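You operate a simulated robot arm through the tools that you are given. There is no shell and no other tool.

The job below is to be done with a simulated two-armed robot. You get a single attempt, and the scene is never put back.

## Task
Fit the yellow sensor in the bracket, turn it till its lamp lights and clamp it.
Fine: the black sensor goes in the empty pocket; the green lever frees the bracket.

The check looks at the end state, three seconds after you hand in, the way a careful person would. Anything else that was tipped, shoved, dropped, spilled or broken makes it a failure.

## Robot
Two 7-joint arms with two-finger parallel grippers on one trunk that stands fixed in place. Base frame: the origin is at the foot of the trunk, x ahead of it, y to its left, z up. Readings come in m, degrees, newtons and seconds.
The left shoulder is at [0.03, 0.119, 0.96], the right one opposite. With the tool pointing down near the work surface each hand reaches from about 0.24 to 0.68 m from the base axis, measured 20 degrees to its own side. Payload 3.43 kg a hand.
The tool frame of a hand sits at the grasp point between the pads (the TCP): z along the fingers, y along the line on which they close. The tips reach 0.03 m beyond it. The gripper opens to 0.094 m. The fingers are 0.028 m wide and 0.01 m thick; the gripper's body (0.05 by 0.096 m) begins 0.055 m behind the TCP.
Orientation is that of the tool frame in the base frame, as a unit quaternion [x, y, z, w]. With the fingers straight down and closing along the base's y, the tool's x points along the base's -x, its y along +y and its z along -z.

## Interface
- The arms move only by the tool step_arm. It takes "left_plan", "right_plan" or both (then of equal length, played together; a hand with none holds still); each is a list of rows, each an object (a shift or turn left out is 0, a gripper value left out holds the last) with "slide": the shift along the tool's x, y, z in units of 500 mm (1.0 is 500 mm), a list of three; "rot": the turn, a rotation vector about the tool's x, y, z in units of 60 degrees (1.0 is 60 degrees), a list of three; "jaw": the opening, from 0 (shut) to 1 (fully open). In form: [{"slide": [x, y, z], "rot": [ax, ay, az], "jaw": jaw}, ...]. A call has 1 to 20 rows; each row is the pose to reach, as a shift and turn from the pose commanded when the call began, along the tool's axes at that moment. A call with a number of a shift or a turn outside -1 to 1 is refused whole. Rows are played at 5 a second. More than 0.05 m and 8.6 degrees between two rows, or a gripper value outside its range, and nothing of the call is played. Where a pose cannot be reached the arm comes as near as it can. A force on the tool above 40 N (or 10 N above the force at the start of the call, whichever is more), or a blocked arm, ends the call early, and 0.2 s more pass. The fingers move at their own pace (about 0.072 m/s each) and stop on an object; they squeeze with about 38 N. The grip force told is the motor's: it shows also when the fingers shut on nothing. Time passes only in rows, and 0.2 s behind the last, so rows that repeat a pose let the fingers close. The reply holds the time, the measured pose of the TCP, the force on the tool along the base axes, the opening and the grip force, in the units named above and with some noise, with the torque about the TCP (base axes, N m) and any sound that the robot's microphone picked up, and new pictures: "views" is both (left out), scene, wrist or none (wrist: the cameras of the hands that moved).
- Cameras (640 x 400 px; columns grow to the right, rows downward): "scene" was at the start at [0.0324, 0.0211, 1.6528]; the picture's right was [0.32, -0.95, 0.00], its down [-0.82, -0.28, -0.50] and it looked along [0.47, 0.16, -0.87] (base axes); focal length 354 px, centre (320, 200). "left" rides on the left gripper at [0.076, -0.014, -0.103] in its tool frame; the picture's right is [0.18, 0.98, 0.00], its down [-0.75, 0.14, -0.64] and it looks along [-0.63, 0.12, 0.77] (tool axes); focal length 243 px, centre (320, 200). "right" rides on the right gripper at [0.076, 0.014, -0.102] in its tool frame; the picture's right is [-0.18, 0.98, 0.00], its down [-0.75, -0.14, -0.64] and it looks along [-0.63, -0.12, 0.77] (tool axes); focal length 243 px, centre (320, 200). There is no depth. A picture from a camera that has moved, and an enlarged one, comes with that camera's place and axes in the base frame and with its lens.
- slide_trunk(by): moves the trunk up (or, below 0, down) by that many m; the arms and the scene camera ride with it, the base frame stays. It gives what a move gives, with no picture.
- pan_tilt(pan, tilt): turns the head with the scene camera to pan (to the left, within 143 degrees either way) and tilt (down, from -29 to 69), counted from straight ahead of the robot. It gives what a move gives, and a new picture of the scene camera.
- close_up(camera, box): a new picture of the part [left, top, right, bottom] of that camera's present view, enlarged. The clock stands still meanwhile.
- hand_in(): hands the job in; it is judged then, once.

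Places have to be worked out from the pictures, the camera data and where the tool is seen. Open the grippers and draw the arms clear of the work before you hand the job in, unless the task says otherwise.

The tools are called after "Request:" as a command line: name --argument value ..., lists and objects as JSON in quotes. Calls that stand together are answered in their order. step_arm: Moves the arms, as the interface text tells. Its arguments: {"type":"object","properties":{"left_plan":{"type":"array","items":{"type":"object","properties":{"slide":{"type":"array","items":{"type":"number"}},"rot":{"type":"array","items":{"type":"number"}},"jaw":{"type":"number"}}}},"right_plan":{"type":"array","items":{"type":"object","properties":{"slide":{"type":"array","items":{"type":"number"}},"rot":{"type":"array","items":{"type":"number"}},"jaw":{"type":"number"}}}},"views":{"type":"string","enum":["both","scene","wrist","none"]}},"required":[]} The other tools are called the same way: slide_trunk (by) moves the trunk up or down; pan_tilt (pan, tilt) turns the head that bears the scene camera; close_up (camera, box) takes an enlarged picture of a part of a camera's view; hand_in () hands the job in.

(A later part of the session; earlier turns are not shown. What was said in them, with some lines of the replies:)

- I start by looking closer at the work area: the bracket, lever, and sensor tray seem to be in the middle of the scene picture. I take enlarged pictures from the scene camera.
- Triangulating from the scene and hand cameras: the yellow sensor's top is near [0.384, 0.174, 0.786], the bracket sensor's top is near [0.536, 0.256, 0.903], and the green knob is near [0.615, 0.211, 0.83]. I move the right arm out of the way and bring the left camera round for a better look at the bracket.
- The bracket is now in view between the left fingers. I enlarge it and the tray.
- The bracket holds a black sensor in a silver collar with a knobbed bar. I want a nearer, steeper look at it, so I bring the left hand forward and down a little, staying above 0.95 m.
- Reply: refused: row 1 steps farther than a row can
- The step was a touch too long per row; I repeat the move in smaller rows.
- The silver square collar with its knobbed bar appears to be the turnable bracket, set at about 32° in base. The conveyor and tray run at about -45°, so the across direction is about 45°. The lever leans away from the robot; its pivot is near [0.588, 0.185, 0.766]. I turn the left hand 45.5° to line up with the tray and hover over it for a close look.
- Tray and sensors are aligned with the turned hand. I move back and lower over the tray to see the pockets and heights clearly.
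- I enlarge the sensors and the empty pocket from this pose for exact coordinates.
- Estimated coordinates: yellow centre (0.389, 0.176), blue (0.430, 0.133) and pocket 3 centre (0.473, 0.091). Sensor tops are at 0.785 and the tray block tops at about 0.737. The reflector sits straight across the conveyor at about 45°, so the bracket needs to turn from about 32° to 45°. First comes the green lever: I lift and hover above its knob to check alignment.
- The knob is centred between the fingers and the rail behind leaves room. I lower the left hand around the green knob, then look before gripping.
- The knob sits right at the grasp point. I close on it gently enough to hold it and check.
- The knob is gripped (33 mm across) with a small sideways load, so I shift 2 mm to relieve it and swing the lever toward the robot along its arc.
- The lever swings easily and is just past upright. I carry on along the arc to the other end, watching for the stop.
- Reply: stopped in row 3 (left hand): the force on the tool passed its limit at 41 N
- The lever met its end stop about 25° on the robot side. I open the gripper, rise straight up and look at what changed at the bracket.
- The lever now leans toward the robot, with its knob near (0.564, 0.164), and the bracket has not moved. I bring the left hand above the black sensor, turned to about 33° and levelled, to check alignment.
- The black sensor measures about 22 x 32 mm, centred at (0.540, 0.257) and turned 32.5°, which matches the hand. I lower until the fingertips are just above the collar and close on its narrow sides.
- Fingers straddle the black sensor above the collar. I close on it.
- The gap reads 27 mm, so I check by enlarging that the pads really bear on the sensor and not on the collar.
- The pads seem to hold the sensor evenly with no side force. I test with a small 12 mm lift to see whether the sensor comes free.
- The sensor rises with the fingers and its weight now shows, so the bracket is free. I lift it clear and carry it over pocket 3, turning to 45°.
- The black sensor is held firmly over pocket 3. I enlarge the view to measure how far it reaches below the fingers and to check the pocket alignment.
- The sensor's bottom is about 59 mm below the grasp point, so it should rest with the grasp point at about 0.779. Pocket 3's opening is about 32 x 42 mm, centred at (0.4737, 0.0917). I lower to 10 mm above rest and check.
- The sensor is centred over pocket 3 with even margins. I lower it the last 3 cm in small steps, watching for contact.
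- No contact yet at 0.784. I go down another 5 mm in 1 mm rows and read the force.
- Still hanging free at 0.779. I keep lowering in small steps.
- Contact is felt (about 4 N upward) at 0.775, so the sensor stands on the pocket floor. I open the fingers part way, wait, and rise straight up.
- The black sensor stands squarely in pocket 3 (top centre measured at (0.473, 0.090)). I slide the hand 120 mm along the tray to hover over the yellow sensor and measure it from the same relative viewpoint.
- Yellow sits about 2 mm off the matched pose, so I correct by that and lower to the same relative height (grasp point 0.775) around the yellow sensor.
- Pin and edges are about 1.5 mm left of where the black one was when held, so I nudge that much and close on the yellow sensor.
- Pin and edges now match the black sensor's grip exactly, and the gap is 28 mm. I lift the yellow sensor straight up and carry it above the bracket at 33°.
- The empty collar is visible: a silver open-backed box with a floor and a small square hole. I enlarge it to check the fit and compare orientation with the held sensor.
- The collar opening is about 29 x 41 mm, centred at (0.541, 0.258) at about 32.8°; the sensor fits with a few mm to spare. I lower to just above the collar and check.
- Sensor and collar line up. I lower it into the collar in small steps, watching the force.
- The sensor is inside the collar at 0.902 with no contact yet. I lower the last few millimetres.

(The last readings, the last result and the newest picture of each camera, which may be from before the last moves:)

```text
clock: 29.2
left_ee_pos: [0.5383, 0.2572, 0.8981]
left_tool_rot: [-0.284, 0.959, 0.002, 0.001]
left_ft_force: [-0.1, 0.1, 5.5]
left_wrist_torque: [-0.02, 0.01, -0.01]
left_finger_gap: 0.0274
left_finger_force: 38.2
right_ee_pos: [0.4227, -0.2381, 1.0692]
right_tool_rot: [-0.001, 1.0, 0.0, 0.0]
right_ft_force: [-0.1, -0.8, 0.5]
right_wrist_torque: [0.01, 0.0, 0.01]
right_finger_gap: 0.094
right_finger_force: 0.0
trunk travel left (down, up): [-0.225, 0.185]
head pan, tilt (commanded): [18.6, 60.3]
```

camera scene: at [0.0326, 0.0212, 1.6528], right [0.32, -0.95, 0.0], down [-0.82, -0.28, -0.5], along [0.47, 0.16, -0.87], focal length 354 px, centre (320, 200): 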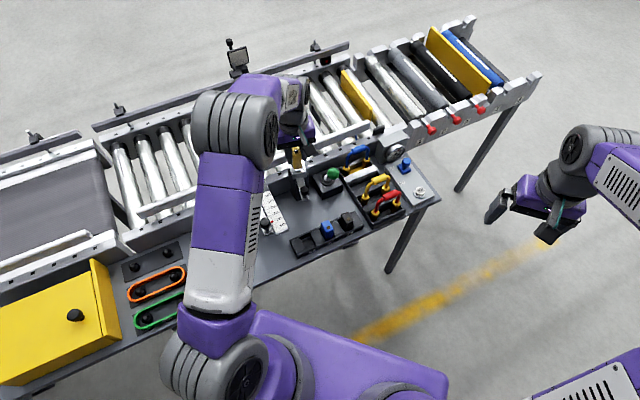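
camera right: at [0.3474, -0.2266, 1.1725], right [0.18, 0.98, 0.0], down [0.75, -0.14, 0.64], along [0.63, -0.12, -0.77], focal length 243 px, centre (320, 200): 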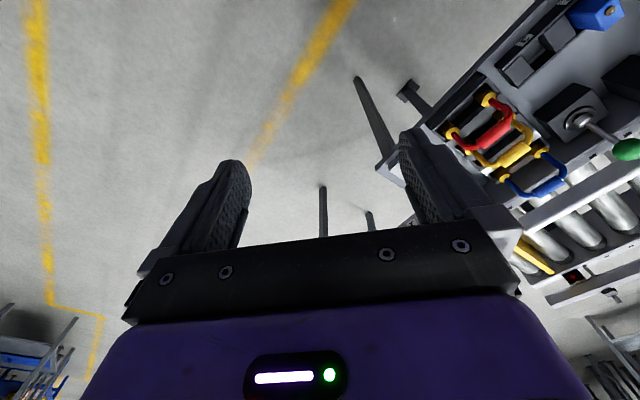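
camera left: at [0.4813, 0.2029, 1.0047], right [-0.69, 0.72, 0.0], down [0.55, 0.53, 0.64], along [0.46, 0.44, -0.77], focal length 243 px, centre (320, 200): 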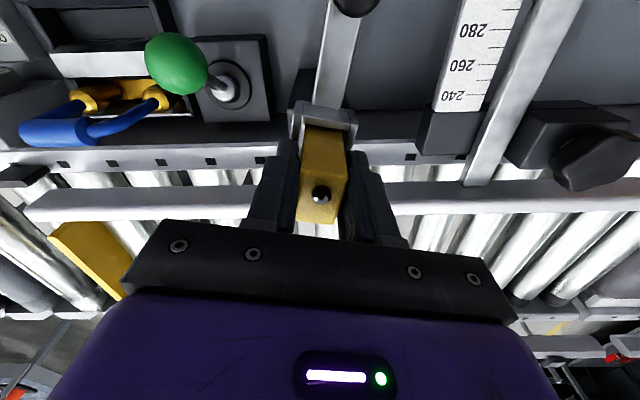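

Contact (5.5 N) at 0.898, the same height at which the black one sat, so the yellow sensor is seated. I open the fingers and rise clear, then look.

Request:
step_arm --left_plan '[{"slide": [0, 0, -0.001], "jaw": 0.5}, {"slide": [0, 0, -0.001], "jaw": 0.5}, {"slide": [0, 0, -0.04], "jaw": 0.5}, {"slide": [0, 0, -0.11], "jaw": 0.5}, {"slide": [0, 0, -0.16], "jaw": 0.5}]' --views "both"

Request:
close_up --camera "left" --box '[260, 60, 400, 200]'

Request:
close_up --camera "scene" --box '[270, 130, 350, 210]'

```text
clock: 30.4
left_ee_pos: [0.5355, 0.2552, 0.9766]
left_tool_rot: [-0.284, 0.959, 0.001, 0.0]
left_ft_force: [0.7, 0.4, -0.4]
left_wrist_torque: [0.0, -0.01, 0.05]
left_finger_gap: 0.047
left_finger_force: 0.0
right_ee_pos: [0.4245, -0.2394, 1.0707]
right_tool_rot: [0.0, 1.0, 0.0, 0.0]
right_ft_force: [-0.5, -0.4, 0.0]
right_wrist_torque: [0.01, 0.0, 0.01]
right_finger_gap: 0.0937
right_finger_force: 0.1
trunk travel left (down, up): [-0.225, 0.185]
head pan, tilt (commanded): [18.6, 60.3]
camera scene: at [0.0322, 0.021, 1.6528], right [0.32, -0.95, 0.0], down [-0.82, -0.28, -0.5], along [0.47, 0.16, -0.87], focal length 354 px, centre (320, 200)
camera left: at [0.4798, 0.2023, 1.0787], right [-0.69, 0.72, 0.0], down [0.55, 0.53, 0.64], along [0.46, 0.45, -0.77], focal length 243 px, centre (320, 200)
```

scene: 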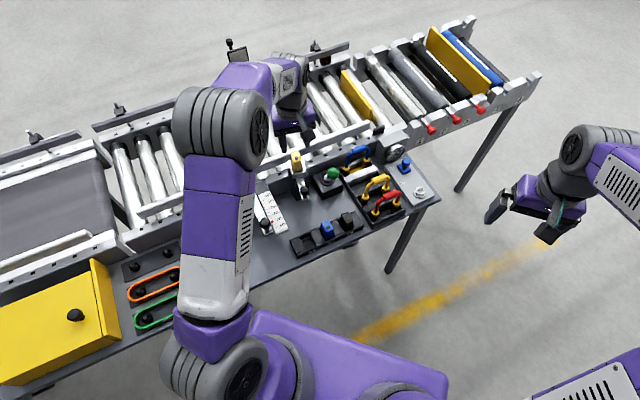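
left: 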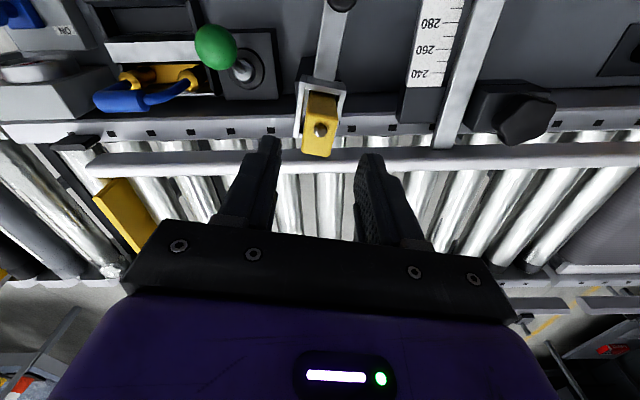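

```text
2.86 times, centred on (330, 130) of left
camera zoom: at [0.4798, 0.2023, 1.0787], right [-0.69, 0.72, 0.0], down [0.55, 0.53, 0.64], along [0.46, 0.45, -0.77], focal length 693 px, centre (291, 400)
```

zoom: 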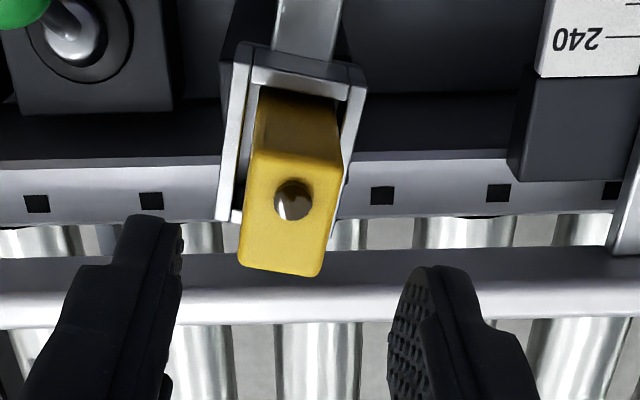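

```text
5.00 times, centred on (310, 170) of scene
camera zoom: at [0.0322, 0.021, 1.6528], right [0.32, -0.95, 0.0], down [-0.82, -0.28, -0.5], along [0.47, 0.16, -0.87], focal length 1772 px, centre (370, 350)
```

zoom: 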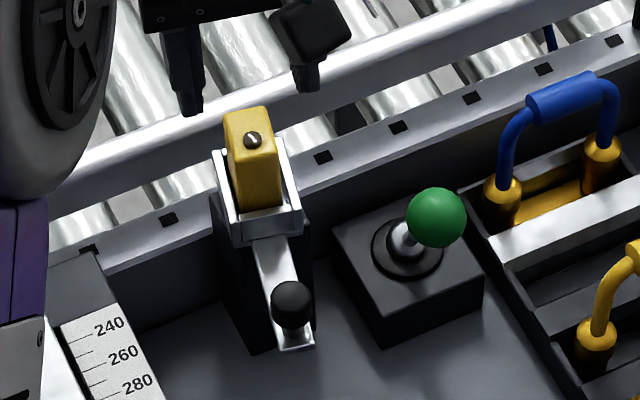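

The yellow sensor sits in the bracket, lamp still dark. Next I position the left hand above the bracket's knob (about (0.468, 0.2125, 0.866)), to turn the bracket with it.

Request:
step_arm --left_plan '[{"slide": [0.082, 0.0015, 0]}, {"slide": [0.1636, 0.003, 0]}, {"slide": [0.1636, 0.003, 0.06]}]' --views "wrist"

Request:
close_up --camera "left" --box '[240, 80, 400, 240]'

```text
clock: 31.2
left_ee_pos: [0.4685, 0.2137, 0.9469]
left_tool_rot: [-0.285, 0.958, 0.002, -0.001]
left_ft_force: [-1.0, -0.7, 0.5]
left_wrist_torque: [0.01, 0.01, 0.01]
left_finger_gap: 0.0471
left_finger_force: 0.1
right_ee_pos: [0.4245, -0.237, 1.0697]
right_tool_rot: [0.0, 1.0, 0.0, 0.001]
right_ft_force: [-0.2, -1.4, -0.5]
right_wrist_torque: [0.01, 0.0, 0.0]
right_finger_gap: 0.0942
right_finger_force: 0.1
trunk travel left (down, up): [-0.225, 0.185]
head pan, tilt (commanded): [18.6, 60.3]
camera left: at [0.4119, 0.1606, 1.0485], right [-0.69, 0.72, 0.0], down [0.56, 0.53, 0.64], along [0.46, 0.45, -0.77], focal length 243 px, centre (320, 200)
```

left: 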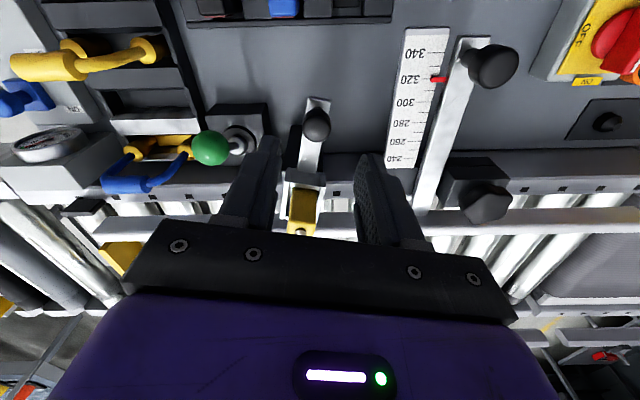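

```text
2.50 times, centred on (320, 160) of left
camera zoom: at [0.4119, 0.1606, 1.0485], right [-0.69, 0.72, 0.0], down [0.56, 0.53, 0.64], along [0.46, 0.45, -0.77], focal length 606 px, centre (320, 300)
```

zoom: 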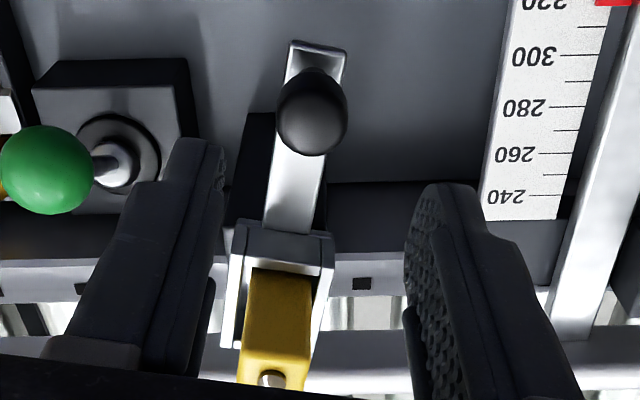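

The knob (21 mm across) is centred under the fingers. I lower around it and close.

Request:
step_arm --left_plan '[{"slide": [-0.003, -0.0025, 0.08]}, {"slide": [-0.003, -0.0025, 0.156]}, {"slide": [-0.003, -0.0025, 0.156], "jaw": 0.12}, {"slide": [-0.003, -0.0025, 0.156], "jaw": 0.12}, {"slide": [-0.003, -0.0025, 0.156], "jaw": 0.12}]' --views "both"

Request:
close_up --camera "left" --box '[240, 80, 400, 240]'

Request:
close_up --camera "scene" --box '[270, 130, 350, 210]'

```text
clock: 32.4
left_ee_pos: [0.4711, 0.214, 0.8679]
left_tool_rot: [-0.285, 0.959, 0.0, -0.001]
left_ft_force: [-1.4, -0.8, -2.7]
left_wrist_torque: [-0.02, -0.17, 0.0]
left_finger_gap: 0.0222
left_finger_force: 45.5
right_ee_pos: [0.4243, -0.2385, 1.0701]
right_tool_rot: [-0.001, 1.0, 0.0, 0.0]
right_ft_force: [0.5, -0.5, 0.2]
right_wrist_torque: [0.0, 0.01, 0.02]
right_finger_gap: 0.0942
right_finger_force: 0.2
trunk travel left (down, up): [-0.225, 0.185]
head pan, tilt (commanded): [18.6, 60.3]
camera scene: at [0.0323, 0.021, 1.6528], right [0.32, -0.95, 0.0], down [-0.82, -0.28, -0.5], along [0.47, 0.16, -0.87], focal length 354 px, centre (320, 200)
camera left: at [0.4141, 0.1618, 0.9703], right [-0.69, 0.72, 0.0], down [0.56, 0.53, 0.64], along [0.46, 0.45, -0.77], focal length 243 px, centre (320, 200)
```

scene: 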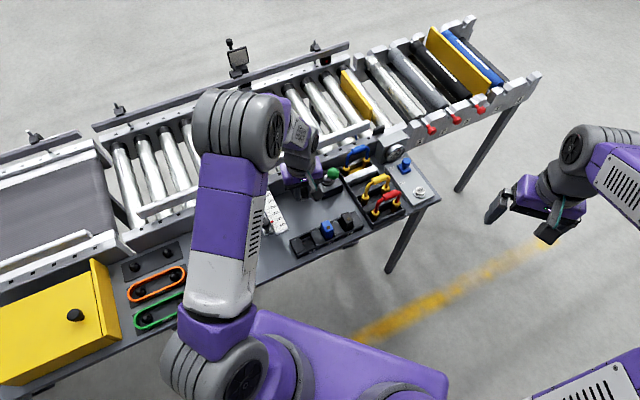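
left: 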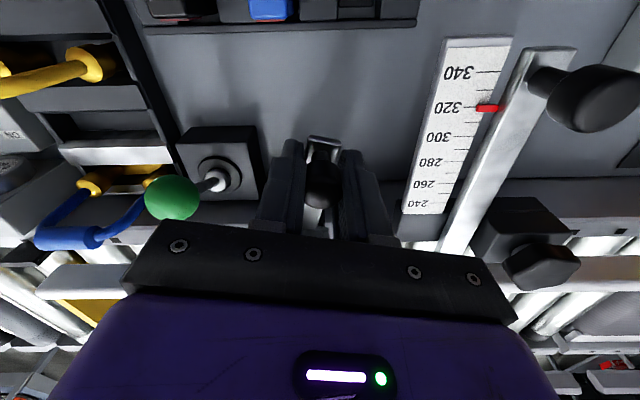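

```text
2.50 times, centred on (320, 160) of left
camera zoom: at [0.4141, 0.1618, 0.9703], right [-0.69, 0.72, 0.0], down [0.56, 0.53, 0.64], along [0.46, 0.45, -0.77], focal length 606 px, centre (320, 300)
```

zoom: 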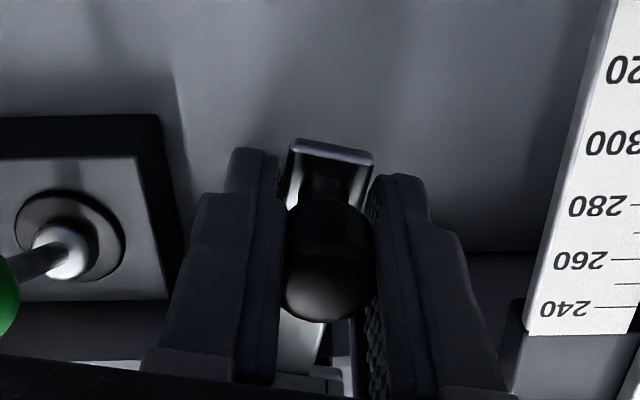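

```text
5.00 times, centred on (310, 170) of scene
camera zoom: at [0.0323, 0.021, 1.6528], right [0.32, -0.95, 0.0], down [-0.82, -0.28, -0.5], along [0.47, 0.16, -0.87], focal length 1772 px, centre (370, 350)
```

zoom: 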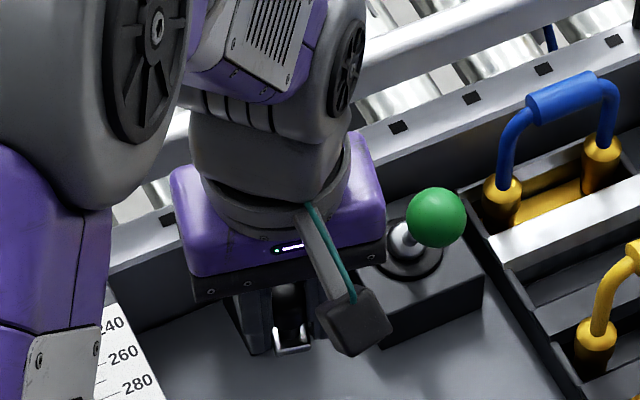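

I hold the knob (22 mm). The reflector lies straight across at about 45°, so I swing the bracket about its post by 12° in 3° rows, the knob moving toward the lever side.

Request:
step_arm --left_plan '[{"slide": [-0.0003, -0.0089, 0], "rot": [0, 0, -0.05]}, {"slide": [-0.001, -0.0178, 0], "rot": [0, 0, -0.1]}, {"slide": [-0.002, -0.0266, 0], "rot": [0, 0, -0.15]}, {"slide": [-0.0036, -0.0354, 0], "rot": [0, 0, -0.2]}]' --views "both"

Request:
close_up --camera "left" --box '[240, 80, 400, 240]'

```text
clock: 33.4
left_ee_pos: [0.4813, 0.1999, 0.8676]
left_tool_rot: [-0.383, 0.924, 0.002, 0.0]
left_ft_force: [-1.4, 0.4, -2.8]
left_wrist_torque: [-0.1, 0.19, 0.15]
left_finger_gap: 0.0217
left_finger_force: 44.7
right_ee_pos: [0.4232, -0.2386, 1.0702]
right_tool_rot: [0.0, 1.0, 0.0, 0.0]
right_ft_force: [-0.4, 0.3, 0.0]
right_wrist_torque: [-0.03, -0.01, 0.02]
right_finger_gap: 0.0938
right_finger_force: 0.0
trunk travel left (down, up): [-0.225, 0.185]
head pan, tilt (commanded): [18.6, 60.3]
camera scene: at [0.0326, 0.0215, 1.6528], right [0.32, -0.95, 0.0], down [-0.82, -0.28, -0.5], along [0.47, 0.16, -0.87], focal length 354 px, centre (320, 200)
camera left: at [0.4377, 0.1365, 0.9703], right [-0.83, 0.56, 0.0], down [0.43, 0.63, 0.64], along [0.36, 0.53, -0.77], focal length 243 px, centre (320, 200)
```

scene: 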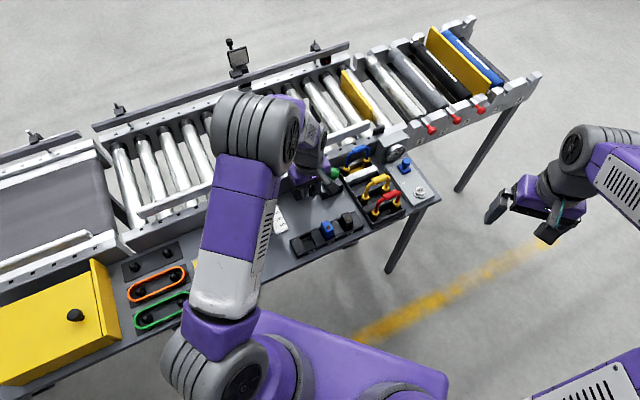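
left: 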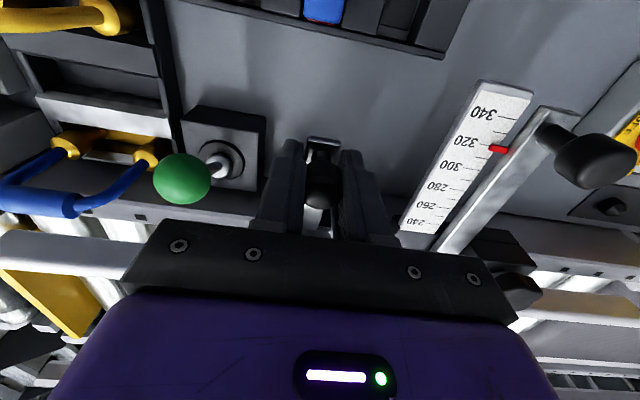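

```text
2.50 times, centred on (320, 160) of left
camera zoom: at [0.4377, 0.1365, 0.9703], right [-0.83, 0.56, 0.0], down [0.43, 0.63, 0.64], along [0.36, 0.53, -0.77], focal length 606 px, centre (320, 300)
```

zoom: 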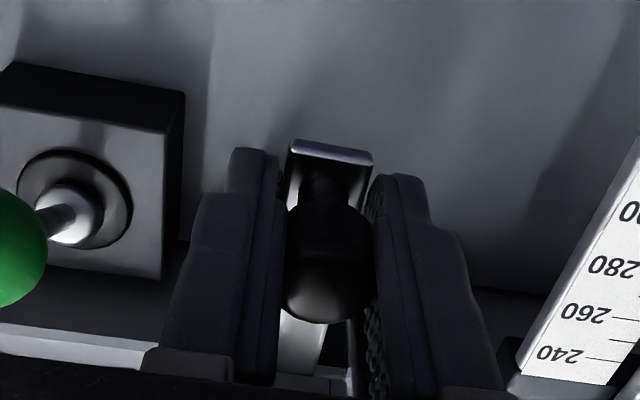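

The bracket turned easily with the knob. I open, rise and look at the lamp.

Request:
step_arm --left_plan '[{"jaw": 0.5}, {"jaw": 0.5}, {"slide": [0, 0, -0.06]}, {"slide": [0, 0, -0.14]}, {"slide": [0.03, 0, -0.2]}]' --views "both"

Request:
close_up --camera "left" --box '[240, 80, 400, 240]'

Request:
close_up --camera "scene" --box '[270, 130, 350, 210]'

```text
clock: 34.6
left_ee_pos: [0.47, 0.1887, 0.9695]
left_tool_rot: [-0.383, 0.924, 0.001, 0.001]
left_ft_force: [-0.7, 0.3, 1.0]
left_wrist_torque: [-0.01, 0.02, -0.01]
left_finger_gap: 0.0471
left_finger_force: 0.0
right_ee_pos: [0.4234, -0.2379, 1.0704]
right_tool_rot: [0.0, 1.0, 0.0, 0.0]
right_ft_force: [0.0, 0.3, -0.4]
right_wrist_torque: [0.04, 0.01, 0.01]
right_finger_gap: 0.0938
right_finger_force: 0.1
trunk travel left (down, up): [-0.225, 0.185]
head pan, tilt (commanded): [18.6, 60.3]
camera scene: at [0.0315, 0.0205, 1.6529], right [0.32, -0.95, 0.0], down [-0.82, -0.28, -0.5], along [0.47, 0.16, -0.87], focal length 354 px, centre (320, 200)
camera left: at [0.4265, 0.124, 1.0725], right [-0.83, 0.56, 0.0], down [0.43, 0.63, 0.64], along [0.36, 0.53, -0.77], focal length 243 px, centre (320, 200)
```

scene: 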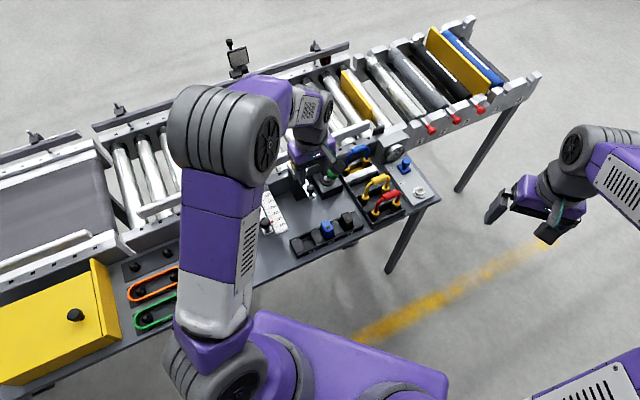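
left: 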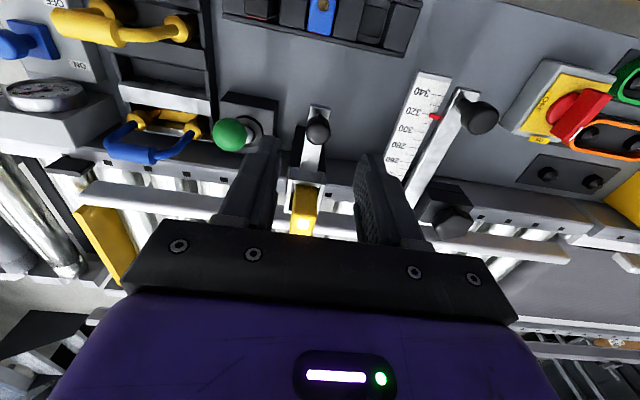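

```text
2.50 times, centred on (320, 160) of left
camera zoom: at [0.4265, 0.124, 1.0725], right [-0.83, 0.56, 0.0], down [0.43, 0.63, 0.64], along [0.36, 0.53, -0.77], focal length 606 px, centre (320, 300)
```

zoom: 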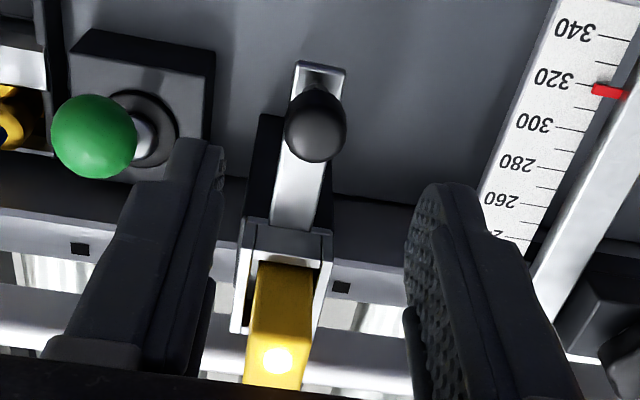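

```text
5.00 times, centred on (310, 170) of scene
camera zoom: at [0.0315, 0.0205, 1.6529], right [0.32, -0.95, 0.0], down [-0.82, -0.28, -0.5], along [0.47, 0.16, -0.87], focal length 1772 px, centre (370, 350)
```

zoom: 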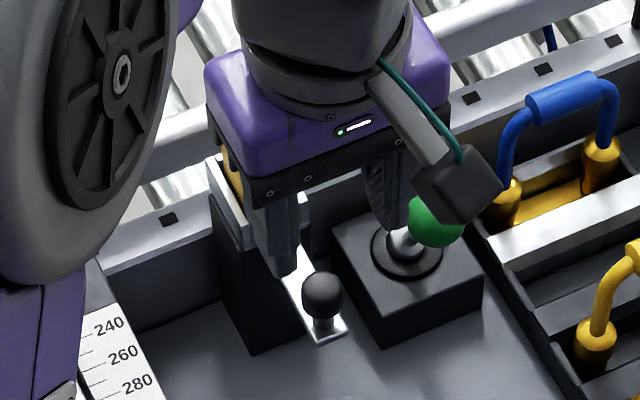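

The yellow sensor's lamp is lit and the bracket holds still at about 45°. Now I go to the green lever's knob (about (0.566, 0.162, 0.834)) to clamp the bracket, staying high on the way.

Request:
step_arm --left_plan '[{"slide": [-0.033, -0.057, 0], "jaw": 0.64}, {"slide": [-0.065, -0.115, 0]}, {"slide": [-0.098, -0.172, 0]}]' --views "both"

Request:
close_up --camera "left" --box '[240, 80, 480, 240]'

Request:
close_up --camera "scene" --box '[270, 130, 350, 210]'

```text
clock: 35.4
left_ee_pos: [0.5661, 0.1593, 0.9692]
left_tool_rot: [-0.384, 0.923, 0.002, -0.001]
left_ft_force: [0.0, 0.3, -0.7]
left_wrist_torque: [0.0, -0.01, 0.02]
left_finger_gap: 0.0601
left_finger_force: 0.0
right_ee_pos: [0.4255, -0.2399, 1.0691]
right_tool_rot: [0.0, 1.0, 0.0, 0.0]
right_ft_force: [0.0, 0.2, 1.7]
right_wrist_torque: [-0.01, -0.01, 0.01]
right_finger_gap: 0.094
right_finger_force: 0.0
trunk travel left (down, up): [-0.225, 0.185]
head pan, tilt (commanded): [18.6, 60.3]
camera scene: at [0.0333, 0.0207, 1.6528], right [0.32, -0.95, 0.0], down [-0.82, -0.28, -0.49], along [0.47, 0.16, -0.87], focal length 354 px, centre (320, 200)
camera left: at [0.522, 0.0958, 1.0715], right [-0.83, 0.56, 0.0], down [0.43, 0.63, 0.64], along [0.36, 0.53, -0.77], focal length 243 px, centre (320, 200)
```

scene: 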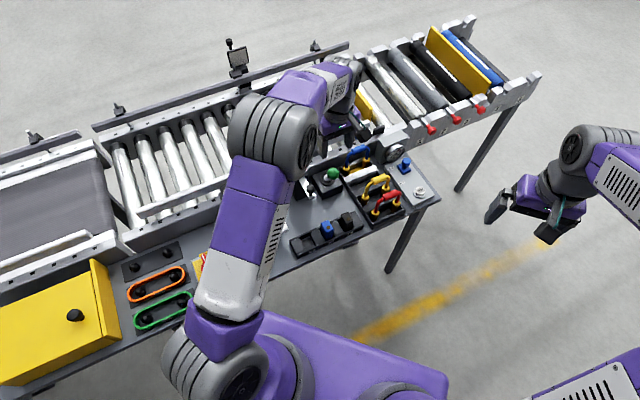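
left: 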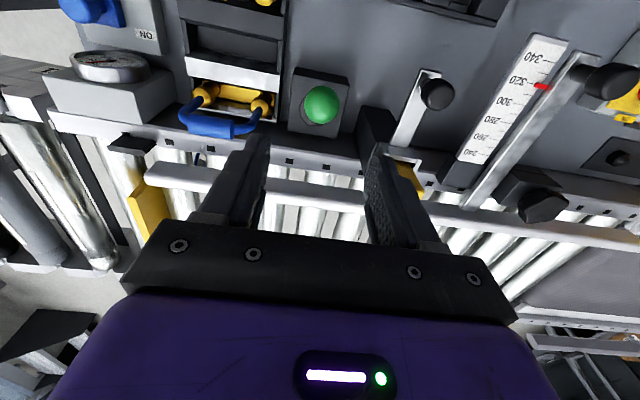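

```text
2.50 times, centred on (360, 160) of left
camera zoom: at [0.522, 0.0958, 1.0715], right [-0.83, 0.56, 0.0], down [0.43, 0.63, 0.64], along [0.36, 0.53, -0.77], focal length 606 px, centre (220, 300)
```

zoom: 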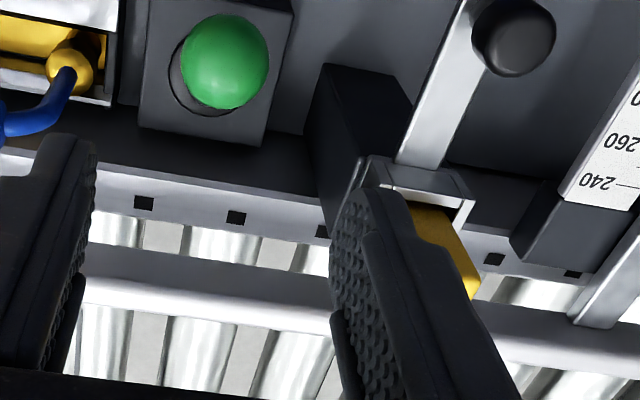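

```text
5.00 times, centred on (310, 170) of scene
camera zoom: at [0.0333, 0.0207, 1.6528], right [0.32, -0.95, 0.0], down [-0.82, -0.28, -0.49], along [0.47, 0.16, -0.87], focal length 1772 px, centre (370, 350)
```

zoom: 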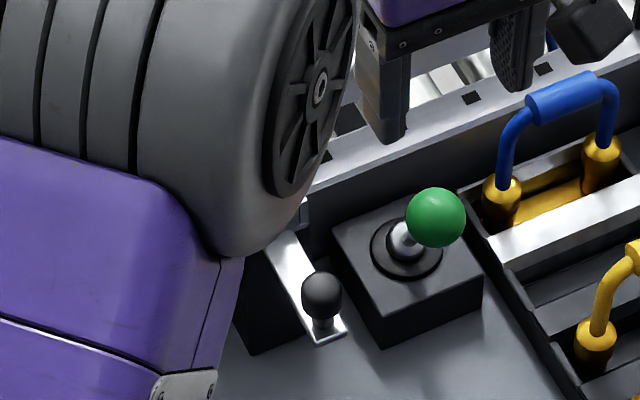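

The knob is right below the fingers. I lower around it and close.

Request:
step_arm --left_plan '[{"slide": [0, 0, 0.09]}, {"slide": [0, 0, 0.18]}, {"slide": [0, 0, 0.268]}, {"slide": [0, 0, 0.268]}]' --views "wrist"

Request:
close_up --camera "left" --box '[220, 100, 460, 250]'

```text
clock: 36.4
left_ee_pos: [0.5657, 0.1616, 0.8335]
left_tool_rot: [-0.382, 0.924, 0.001, 0.0]
left_ft_force: [-0.6, 0.4, -0.4]
left_wrist_torque: [0.0, 0.0, 0.02]
left_finger_gap: 0.0602
left_finger_force: 0.0
right_ee_pos: [0.4233, -0.238, 1.0692]
right_tool_rot: [0.0, 1.0, 0.0, 0.0]
right_ft_force: [-0.3, 0.0, -0.8]
right_wrist_torque: [-0.01, -0.02, -0.02]
right_finger_gap: 0.0939
right_finger_force: 0.2
trunk travel left (down, up): [-0.225, 0.185]
head pan, tilt (commanded): [18.6, 60.3]
camera left: at [0.5219, 0.0989, 0.9375], right [-0.83, 0.56, 0.0], down [0.43, 0.63, 0.64], along [0.36, 0.53, -0.77], focal length 243 px, centre (320, 200)
```

left: 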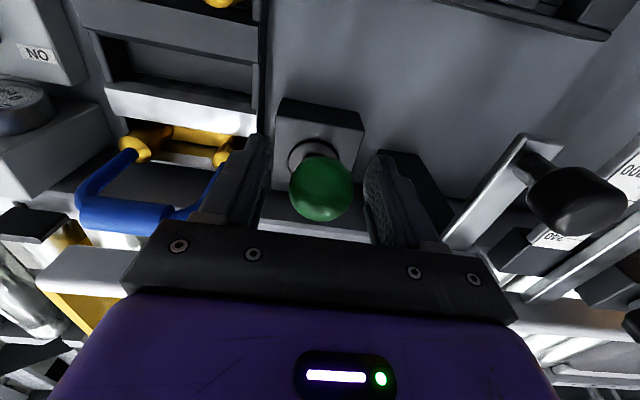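

```text
2.67 times, centred on (340, 175) of left
camera zoom: at [0.5219, 0.0989, 0.9375], right [-0.83, 0.56, 0.0], down [0.43, 0.63, 0.64], along [0.36, 0.53, -0.77], focal length 647 px, centre (267, 267)
```

zoom: 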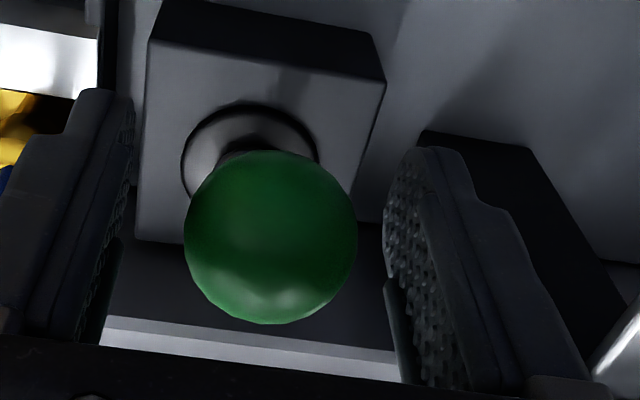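

The knob is centred. I close on it and then push the lever back away from the robot along its arc.

Request:
step_arm --left_plan '[{"jaw": 0.3}, {"jaw": 0.3}, {"jaw": 0.3}]' --views "none"

Request:
step_arm --left_plan '[{"slide": [-0.0148, 0, -0.0055]}, {"slide": [-0.0296, 0, -0.0096]}, {"slide": [-0.045, 0, -0.012]}, {"slide": [-0.0604, 0, -0.0128]}, {"slide": [-0.076, 0, -0.012]}, {"slide": [-0.0912, 0, -0.0096]}]' --views "wrist"

```text
clock: 37.2
left_ee_pos: [0.5651, 0.1632, 0.8339]
left_tool_rot: [-0.384, 0.923, 0.002, 0.0]
left_ft_force: [-0.4, 1.7, -3.4]
left_wrist_torque: [-0.09, -0.02, -0.01]
left_finger_gap: 0.0337
left_finger_force: 45.6
right_ee_pos: [0.4243, -0.2384, 1.0704]
right_tool_rot: [0.001, 1.0, 0.0, 0.0]
right_ft_force: [-0.7, 0.2, -0.4]
right_wrist_torque: [-0.02, 0.02, 0.01]
right_finger_gap: 0.094
right_finger_force: 0.0
trunk travel left (down, up): [-0.225, 0.185]
head pan, tilt (commanded): [18.6, 60.3]
```

```text
clock: 38.6
left_ee_pos: [0.597, 0.1939, 0.8418]
left_tool_rot: [-0.383, 0.924, 0.001, 0.0]
left_ft_force: [-16.7, -6.8, 10.0]
left_wrist_torque: [-0.96, 0.81, 0.06]
left_finger_gap: 0.0338
left_finger_force: 45.0
right_ee_pos: [0.4219, -0.2384, 1.0705]
right_tool_rot: [0.0, 1.0, 0.001, 0.001]
right_ft_force: [0.7, -0.2, -0.1]
right_wrist_torque: [-0.01, 0.0, 0.03]
right_finger_gap: 0.094
right_finger_force: 0.1
trunk travel left (down, up): [-0.225, 0.185]
head pan, tilt (commanded): [18.6, 60.3]
camera left: at [0.5528, 0.1301, 0.9439], right [-0.83, 0.56, 0.0], down [0.43, 0.63, 0.64], along [0.36, 0.53, -0.77], focal length 243 px, centre (320, 200)
```

left: 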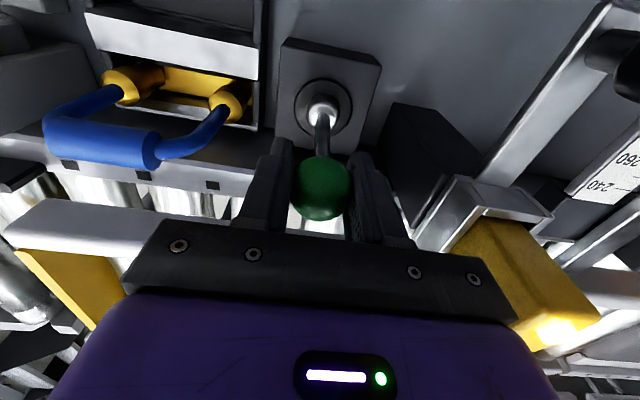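

Resistance of about 18 N builds as the clamp tightens, and the lamp stays lit. I carry on to the end of the lever's travel.

Request:
step_arm --left_plan '[{"slide": [-0.01, 0, 0.0027]}, {"slide": [-0.02, 0, 0.0058]}, {"slide": [-0.029, 0, 0.0094]}, {"slide": [-0.0366, 0, 0.013]}, {"slide": [-0.0442, 0, 0.0172]}]' --views "wrist"

```text
clock: 39.8
left_ee_pos: [0.6115, 0.209, 0.832]
left_tool_rot: [-0.383, 0.924, 0.002, 0.001]
left_ft_force: [-11.9, -8.2, 12.9]
left_wrist_torque: [-0.9, 0.79, 0.13]
left_finger_gap: 0.0336
left_finger_force: 44.8
right_ee_pos: [0.4215, -0.2387, 1.0705]
right_tool_rot: [0.0, 1.0, 0.001, 0.001]
right_ft_force: [0.4, 0.3, 0.2]
right_wrist_torque: [-0.02, 0.05, 0.02]
right_finger_gap: 0.0939
right_finger_force: 0.1
trunk travel left (down, up): [-0.225, 0.185]
head pan, tilt (commanded): [18.6, 60.3]
camera left: at [0.568, 0.1454, 0.9352], right [-0.83, 0.56, 0.0], down [0.43, 0.63, 0.64], along [0.36, 0.53, -0.77], focal length 243 px, centre (320, 200)
```

left: 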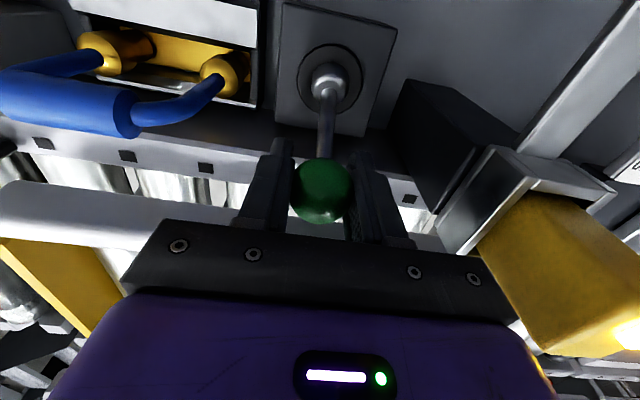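

The knob is back nearly at its first position and the lamp is still lit. I push a few more millimetres to be sure the lever is against its stop.

Request:
step_arm --left_plan '[{"slide": [-0.004, 0, -0.002]}, {"slide": [-0.008, 0, -0.002]}, {"slide": [-0.012, 0, 0.0]}, {"slide": [-0.016, 0, 0.002]}]' --views "wrist"

```text
clock: 40.7
left_ee_pos: [0.612, 0.2099, 0.8313]
left_tool_rot: [-0.381, 0.924, 0.001, -0.008]
left_ft_force: [-13.2, -3.5, 14.0]
left_wrist_torque: [0.04, 0.84, -0.07]
left_finger_gap: 0.0336
left_finger_force: 45.1
right_ee_pos: [0.4211, -0.2377, 1.0706]
right_tool_rot: [-0.001, 1.0, 0.0, 0.0]
right_ft_force: [0.3, 0.7, -0.3]
right_wrist_torque: [0.01, 0.0, -0.01]
right_finger_gap: 0.0939
right_finger_force: 0.0
trunk travel left (down, up): [-0.225, 0.185]
head pan, tilt (commanded): [18.6, 60.3]
stopped in row 4 (left hand): the force on the tool passed its limit at 42 N (the readings are from after the stop); the commanded pose is now the measured one
camera left: at [0.5702, 0.1472, 0.9354], right [-0.82, 0.57, 0.01], down [0.44, 0.63, 0.63], along [0.35, 0.53, -0.77], focal length 243 px, centre (320, 200)
```

left: 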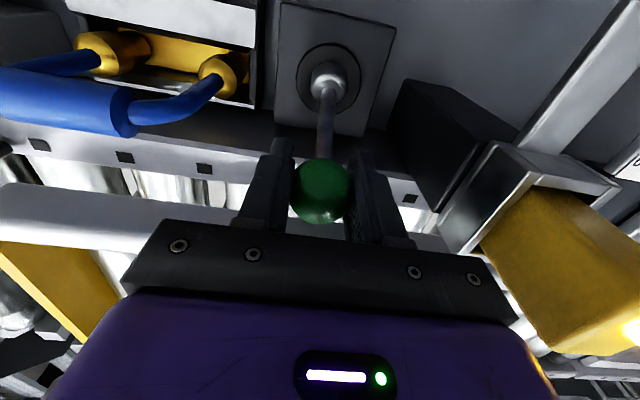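

The lever is at its stop (the call ended at 42 N). I open, rise straight up and look at the lever, bracket and lamp.

Request:
step_arm --left_plan '[{"jaw": 0.55}, {"jaw": 0.55}, {"slide": [0, 0, -0.08]}, {"slide": [0, 0, -0.17]}, {"slide": [0, 0, -0.26]}]' --views "both"

Request:
close_up --camera "left" --box '[260, 20, 500, 200]'

Request:
close_up --camera "scene" --box '[270, 130, 350, 210]'

```text
clock: 41.9
left_ee_pos: [0.6161, 0.212, 0.9612]
left_tool_rot: [-0.382, 0.924, 0.002, -0.005]
left_ft_force: [0.1, 0.9, 0.7]
left_wrist_torque: [0.0, -0.03, -0.01]
left_finger_gap: 0.0518
left_finger_force: 0.0
right_ee_pos: [0.4233, -0.2377, 1.0701]
right_tool_rot: [-0.001, 1.0, 0.001, 0.0]
right_ft_force: [-0.3, -0.8, 0.2]
right_wrist_torque: [0.03, 0.0, 0.01]
right_finger_gap: 0.0939
right_finger_force: 0.1
trunk travel left (down, up): [-0.225, 0.185]
head pan, tilt (commanded): [18.6, 60.3]
camera scene: at [0.0315, 0.0208, 1.6529], right [0.32, -0.95, 0.0], down [-0.82, -0.28, -0.5], along [0.47, 0.16, -0.87], focal length 354 px, centre (320, 200)
camera left: at [0.5733, 0.1474, 1.0638], right [-0.82, 0.57, 0.01], down [0.44, 0.63, 0.64], along [0.35, 0.53, -0.77], focal length 243 px, centre (320, 200)
```

scene: 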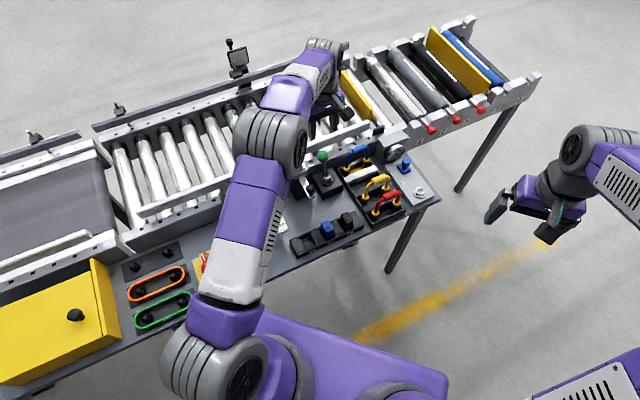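
left: 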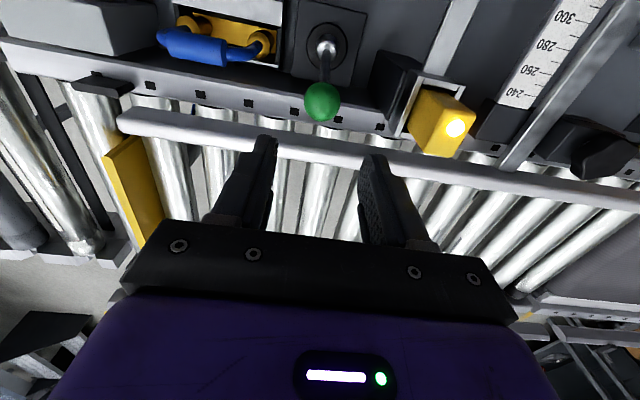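

```text
2.22 times, centred on (380, 110) of left
camera zoom: at [0.5733, 0.1474, 1.0638], right [-0.82, 0.57, 0.01], down [0.44, 0.63, 0.64], along [0.35, 0.53, -0.77], focal length 539 px, centre (187, 400)
```

zoom: 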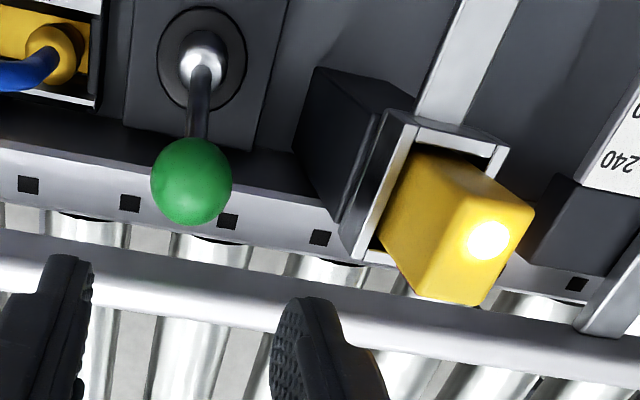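

```text
5.00 times, centred on (310, 170) of scene
camera zoom: at [0.0315, 0.0208, 1.6529], right [0.32, -0.95, 0.0], down [-0.82, -0.28, -0.5], along [0.47, 0.16, -0.87], focal length 1772 px, centre (370, 350)
```

zoom: 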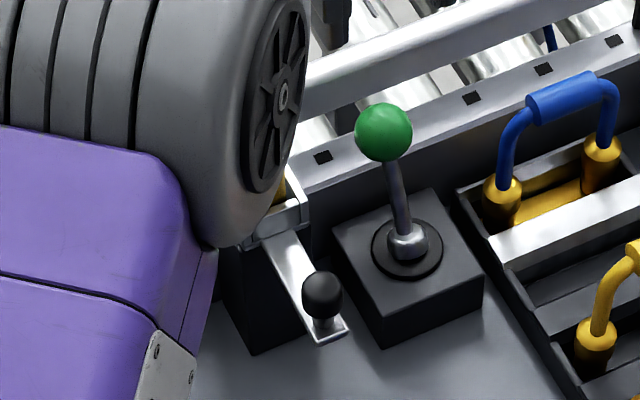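

The lever is back in its original clamped position, the yellow sensor's lamp is lit, and the knob and bracket are still. I raise the left arm and draw it back to its starting area.

Request:
step_arm --left_plan '[{"slide": [0, 0, -0.08]}, {"slide": [0, 0, -0.16]}, {"slide": [0, 0, -0.22]}, {"slide": [0.035, 0.082, -0.22], "rot": [0, 0, 0.107]}, {"slide": [0.071, 0.164, -0.22], "rot": [0, 0, 0.214]}, {"slide": [0.106, 0.246, -0.22], "rot": [0, 0, 0.321]}, {"slide": [0.142, 0.327, -0.22], "rot": [0, 0, 0.428]}, {"slide": [0.177, 0.409, -0.22], "rot": [0, 0, 0.535]}, {"slide": [0.213, 0.491, -0.22], "rot": [0, 0, 0.642]}, {"slide": [0.248, 0.573, -0.22], "rot": [0, 0, 0.75], "jaw": 1.0}]' --views "both"

Request:
close_up --camera "scene" --box '[260, 130, 420, 260]'

Request:
close_up --camera "scene" --box '[270, 130, 350, 210]'

```text
clock: 44.1
left_ee_pos: [0.3277, 0.3271, 1.0746]
left_tool_rot: [0.003, 1.0, -0.001, -0.006]
left_ft_force: [-0.5, 0.6, -0.3]
left_wrist_torque: [-0.01, -0.02, 0.02]
left_finger_gap: 0.0938
left_finger_force: 0.0
right_ee_pos: [0.4222, -0.2396, 1.0693]
right_tool_rot: [0.001, 1.0, 0.0, 0.001]
right_ft_force: [-0.4, 0.3, 0.2]
right_wrist_torque: [0.01, 0.03, 0.02]
right_finger_gap: 0.094
right_finger_force: 0.1
trunk travel left (down, up): [-0.225, 0.185]
head pan, tilt (commanded): [18.6, 60.3]
camera scene: at [0.0311, 0.0213, 1.6529], right [0.32, -0.95, 0.0], down [-0.82, -0.28, -0.5], along [0.47, 0.16, -0.87], focal length 354 px, centre (320, 200)
camera left: at [0.2514, 0.3135, 1.1781], right [-0.18, 0.98, 0.0], down [0.76, 0.14, 0.63], along [0.62, 0.11, -0.77], focal length 243 px, centre (320, 200)
```

scene: 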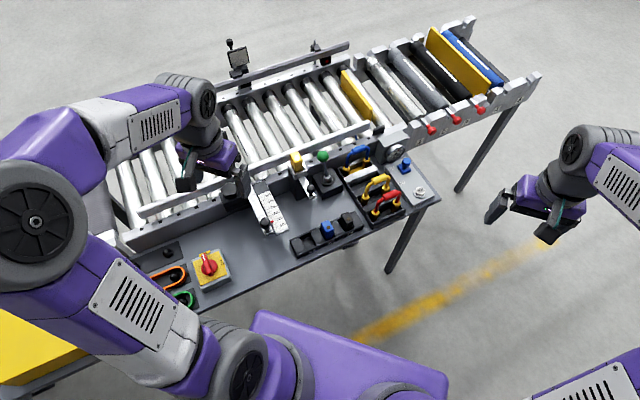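
left: 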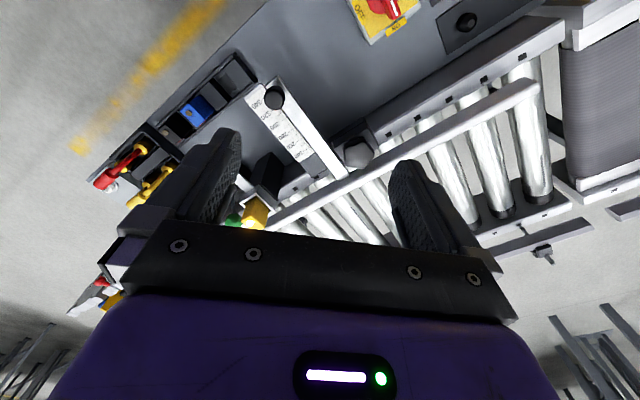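

```text
3.08 times, centred on (340, 195) of scene
camera zoom: at [0.0311, 0.0213, 1.6529], right [0.32, -0.95, 0.0], down [-0.82, -0.28, -0.5], along [0.47, 0.16, -0.87], focal length 1091 px, centre (258, 215)
```

zoom: 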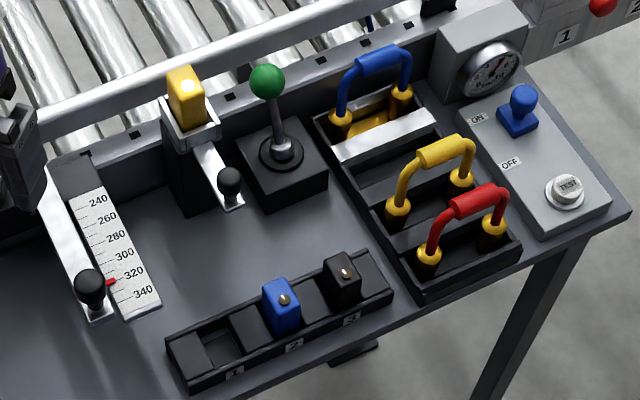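

```text
5.00 times, centred on (310, 170) of scene
camera zoom: at [0.0311, 0.0213, 1.6529], right [0.32, -0.95, 0.0], down [-0.82, -0.28, -0.5], along [0.47, 0.16, -0.87], focal length 1772 px, centre (370, 350)
```

zoom: 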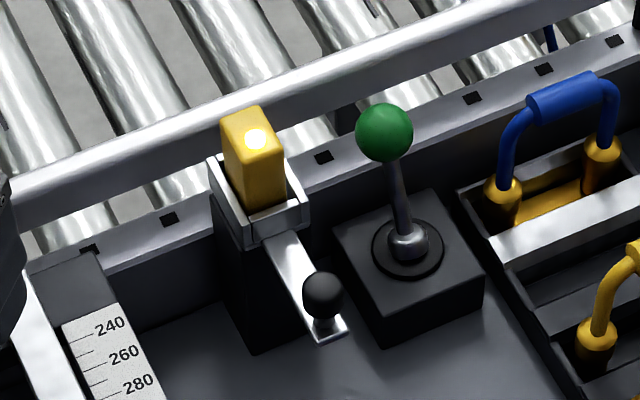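

The lamp is lit, the bracket is clamped with the lever in its original position, and black stands in pocket 3. Blue, the handles and the rail scale are unchanged, and both arms are clear with grippers open, so I hand in.

Request:
hand_in

```text
The job is handed in.
```

The yellow sensor is seated in the bracket and turned to about 45°. Its lamp is lit and it is clamped with the green lever back at its stop. The job is handed in.

- **Black sensor:** it stands in pocket 3, the pocket that was empty at the start. Pocket 1, where the yellow sensor was, is now empty.
- **Bracket angle:** the bracket went from about 33° to about 45°, where the reflector stands across the conveyor. I stopped at the first angle that lit the lamp and did not check how much margin there is on either side. The lamp stayed lit through clamping and in the last picture.
- **Surroundings:** the blue sensor, the handles and the rail scale look unchanged in the last pictures.
- **Arms:** both are drawn clear, with grippers open.
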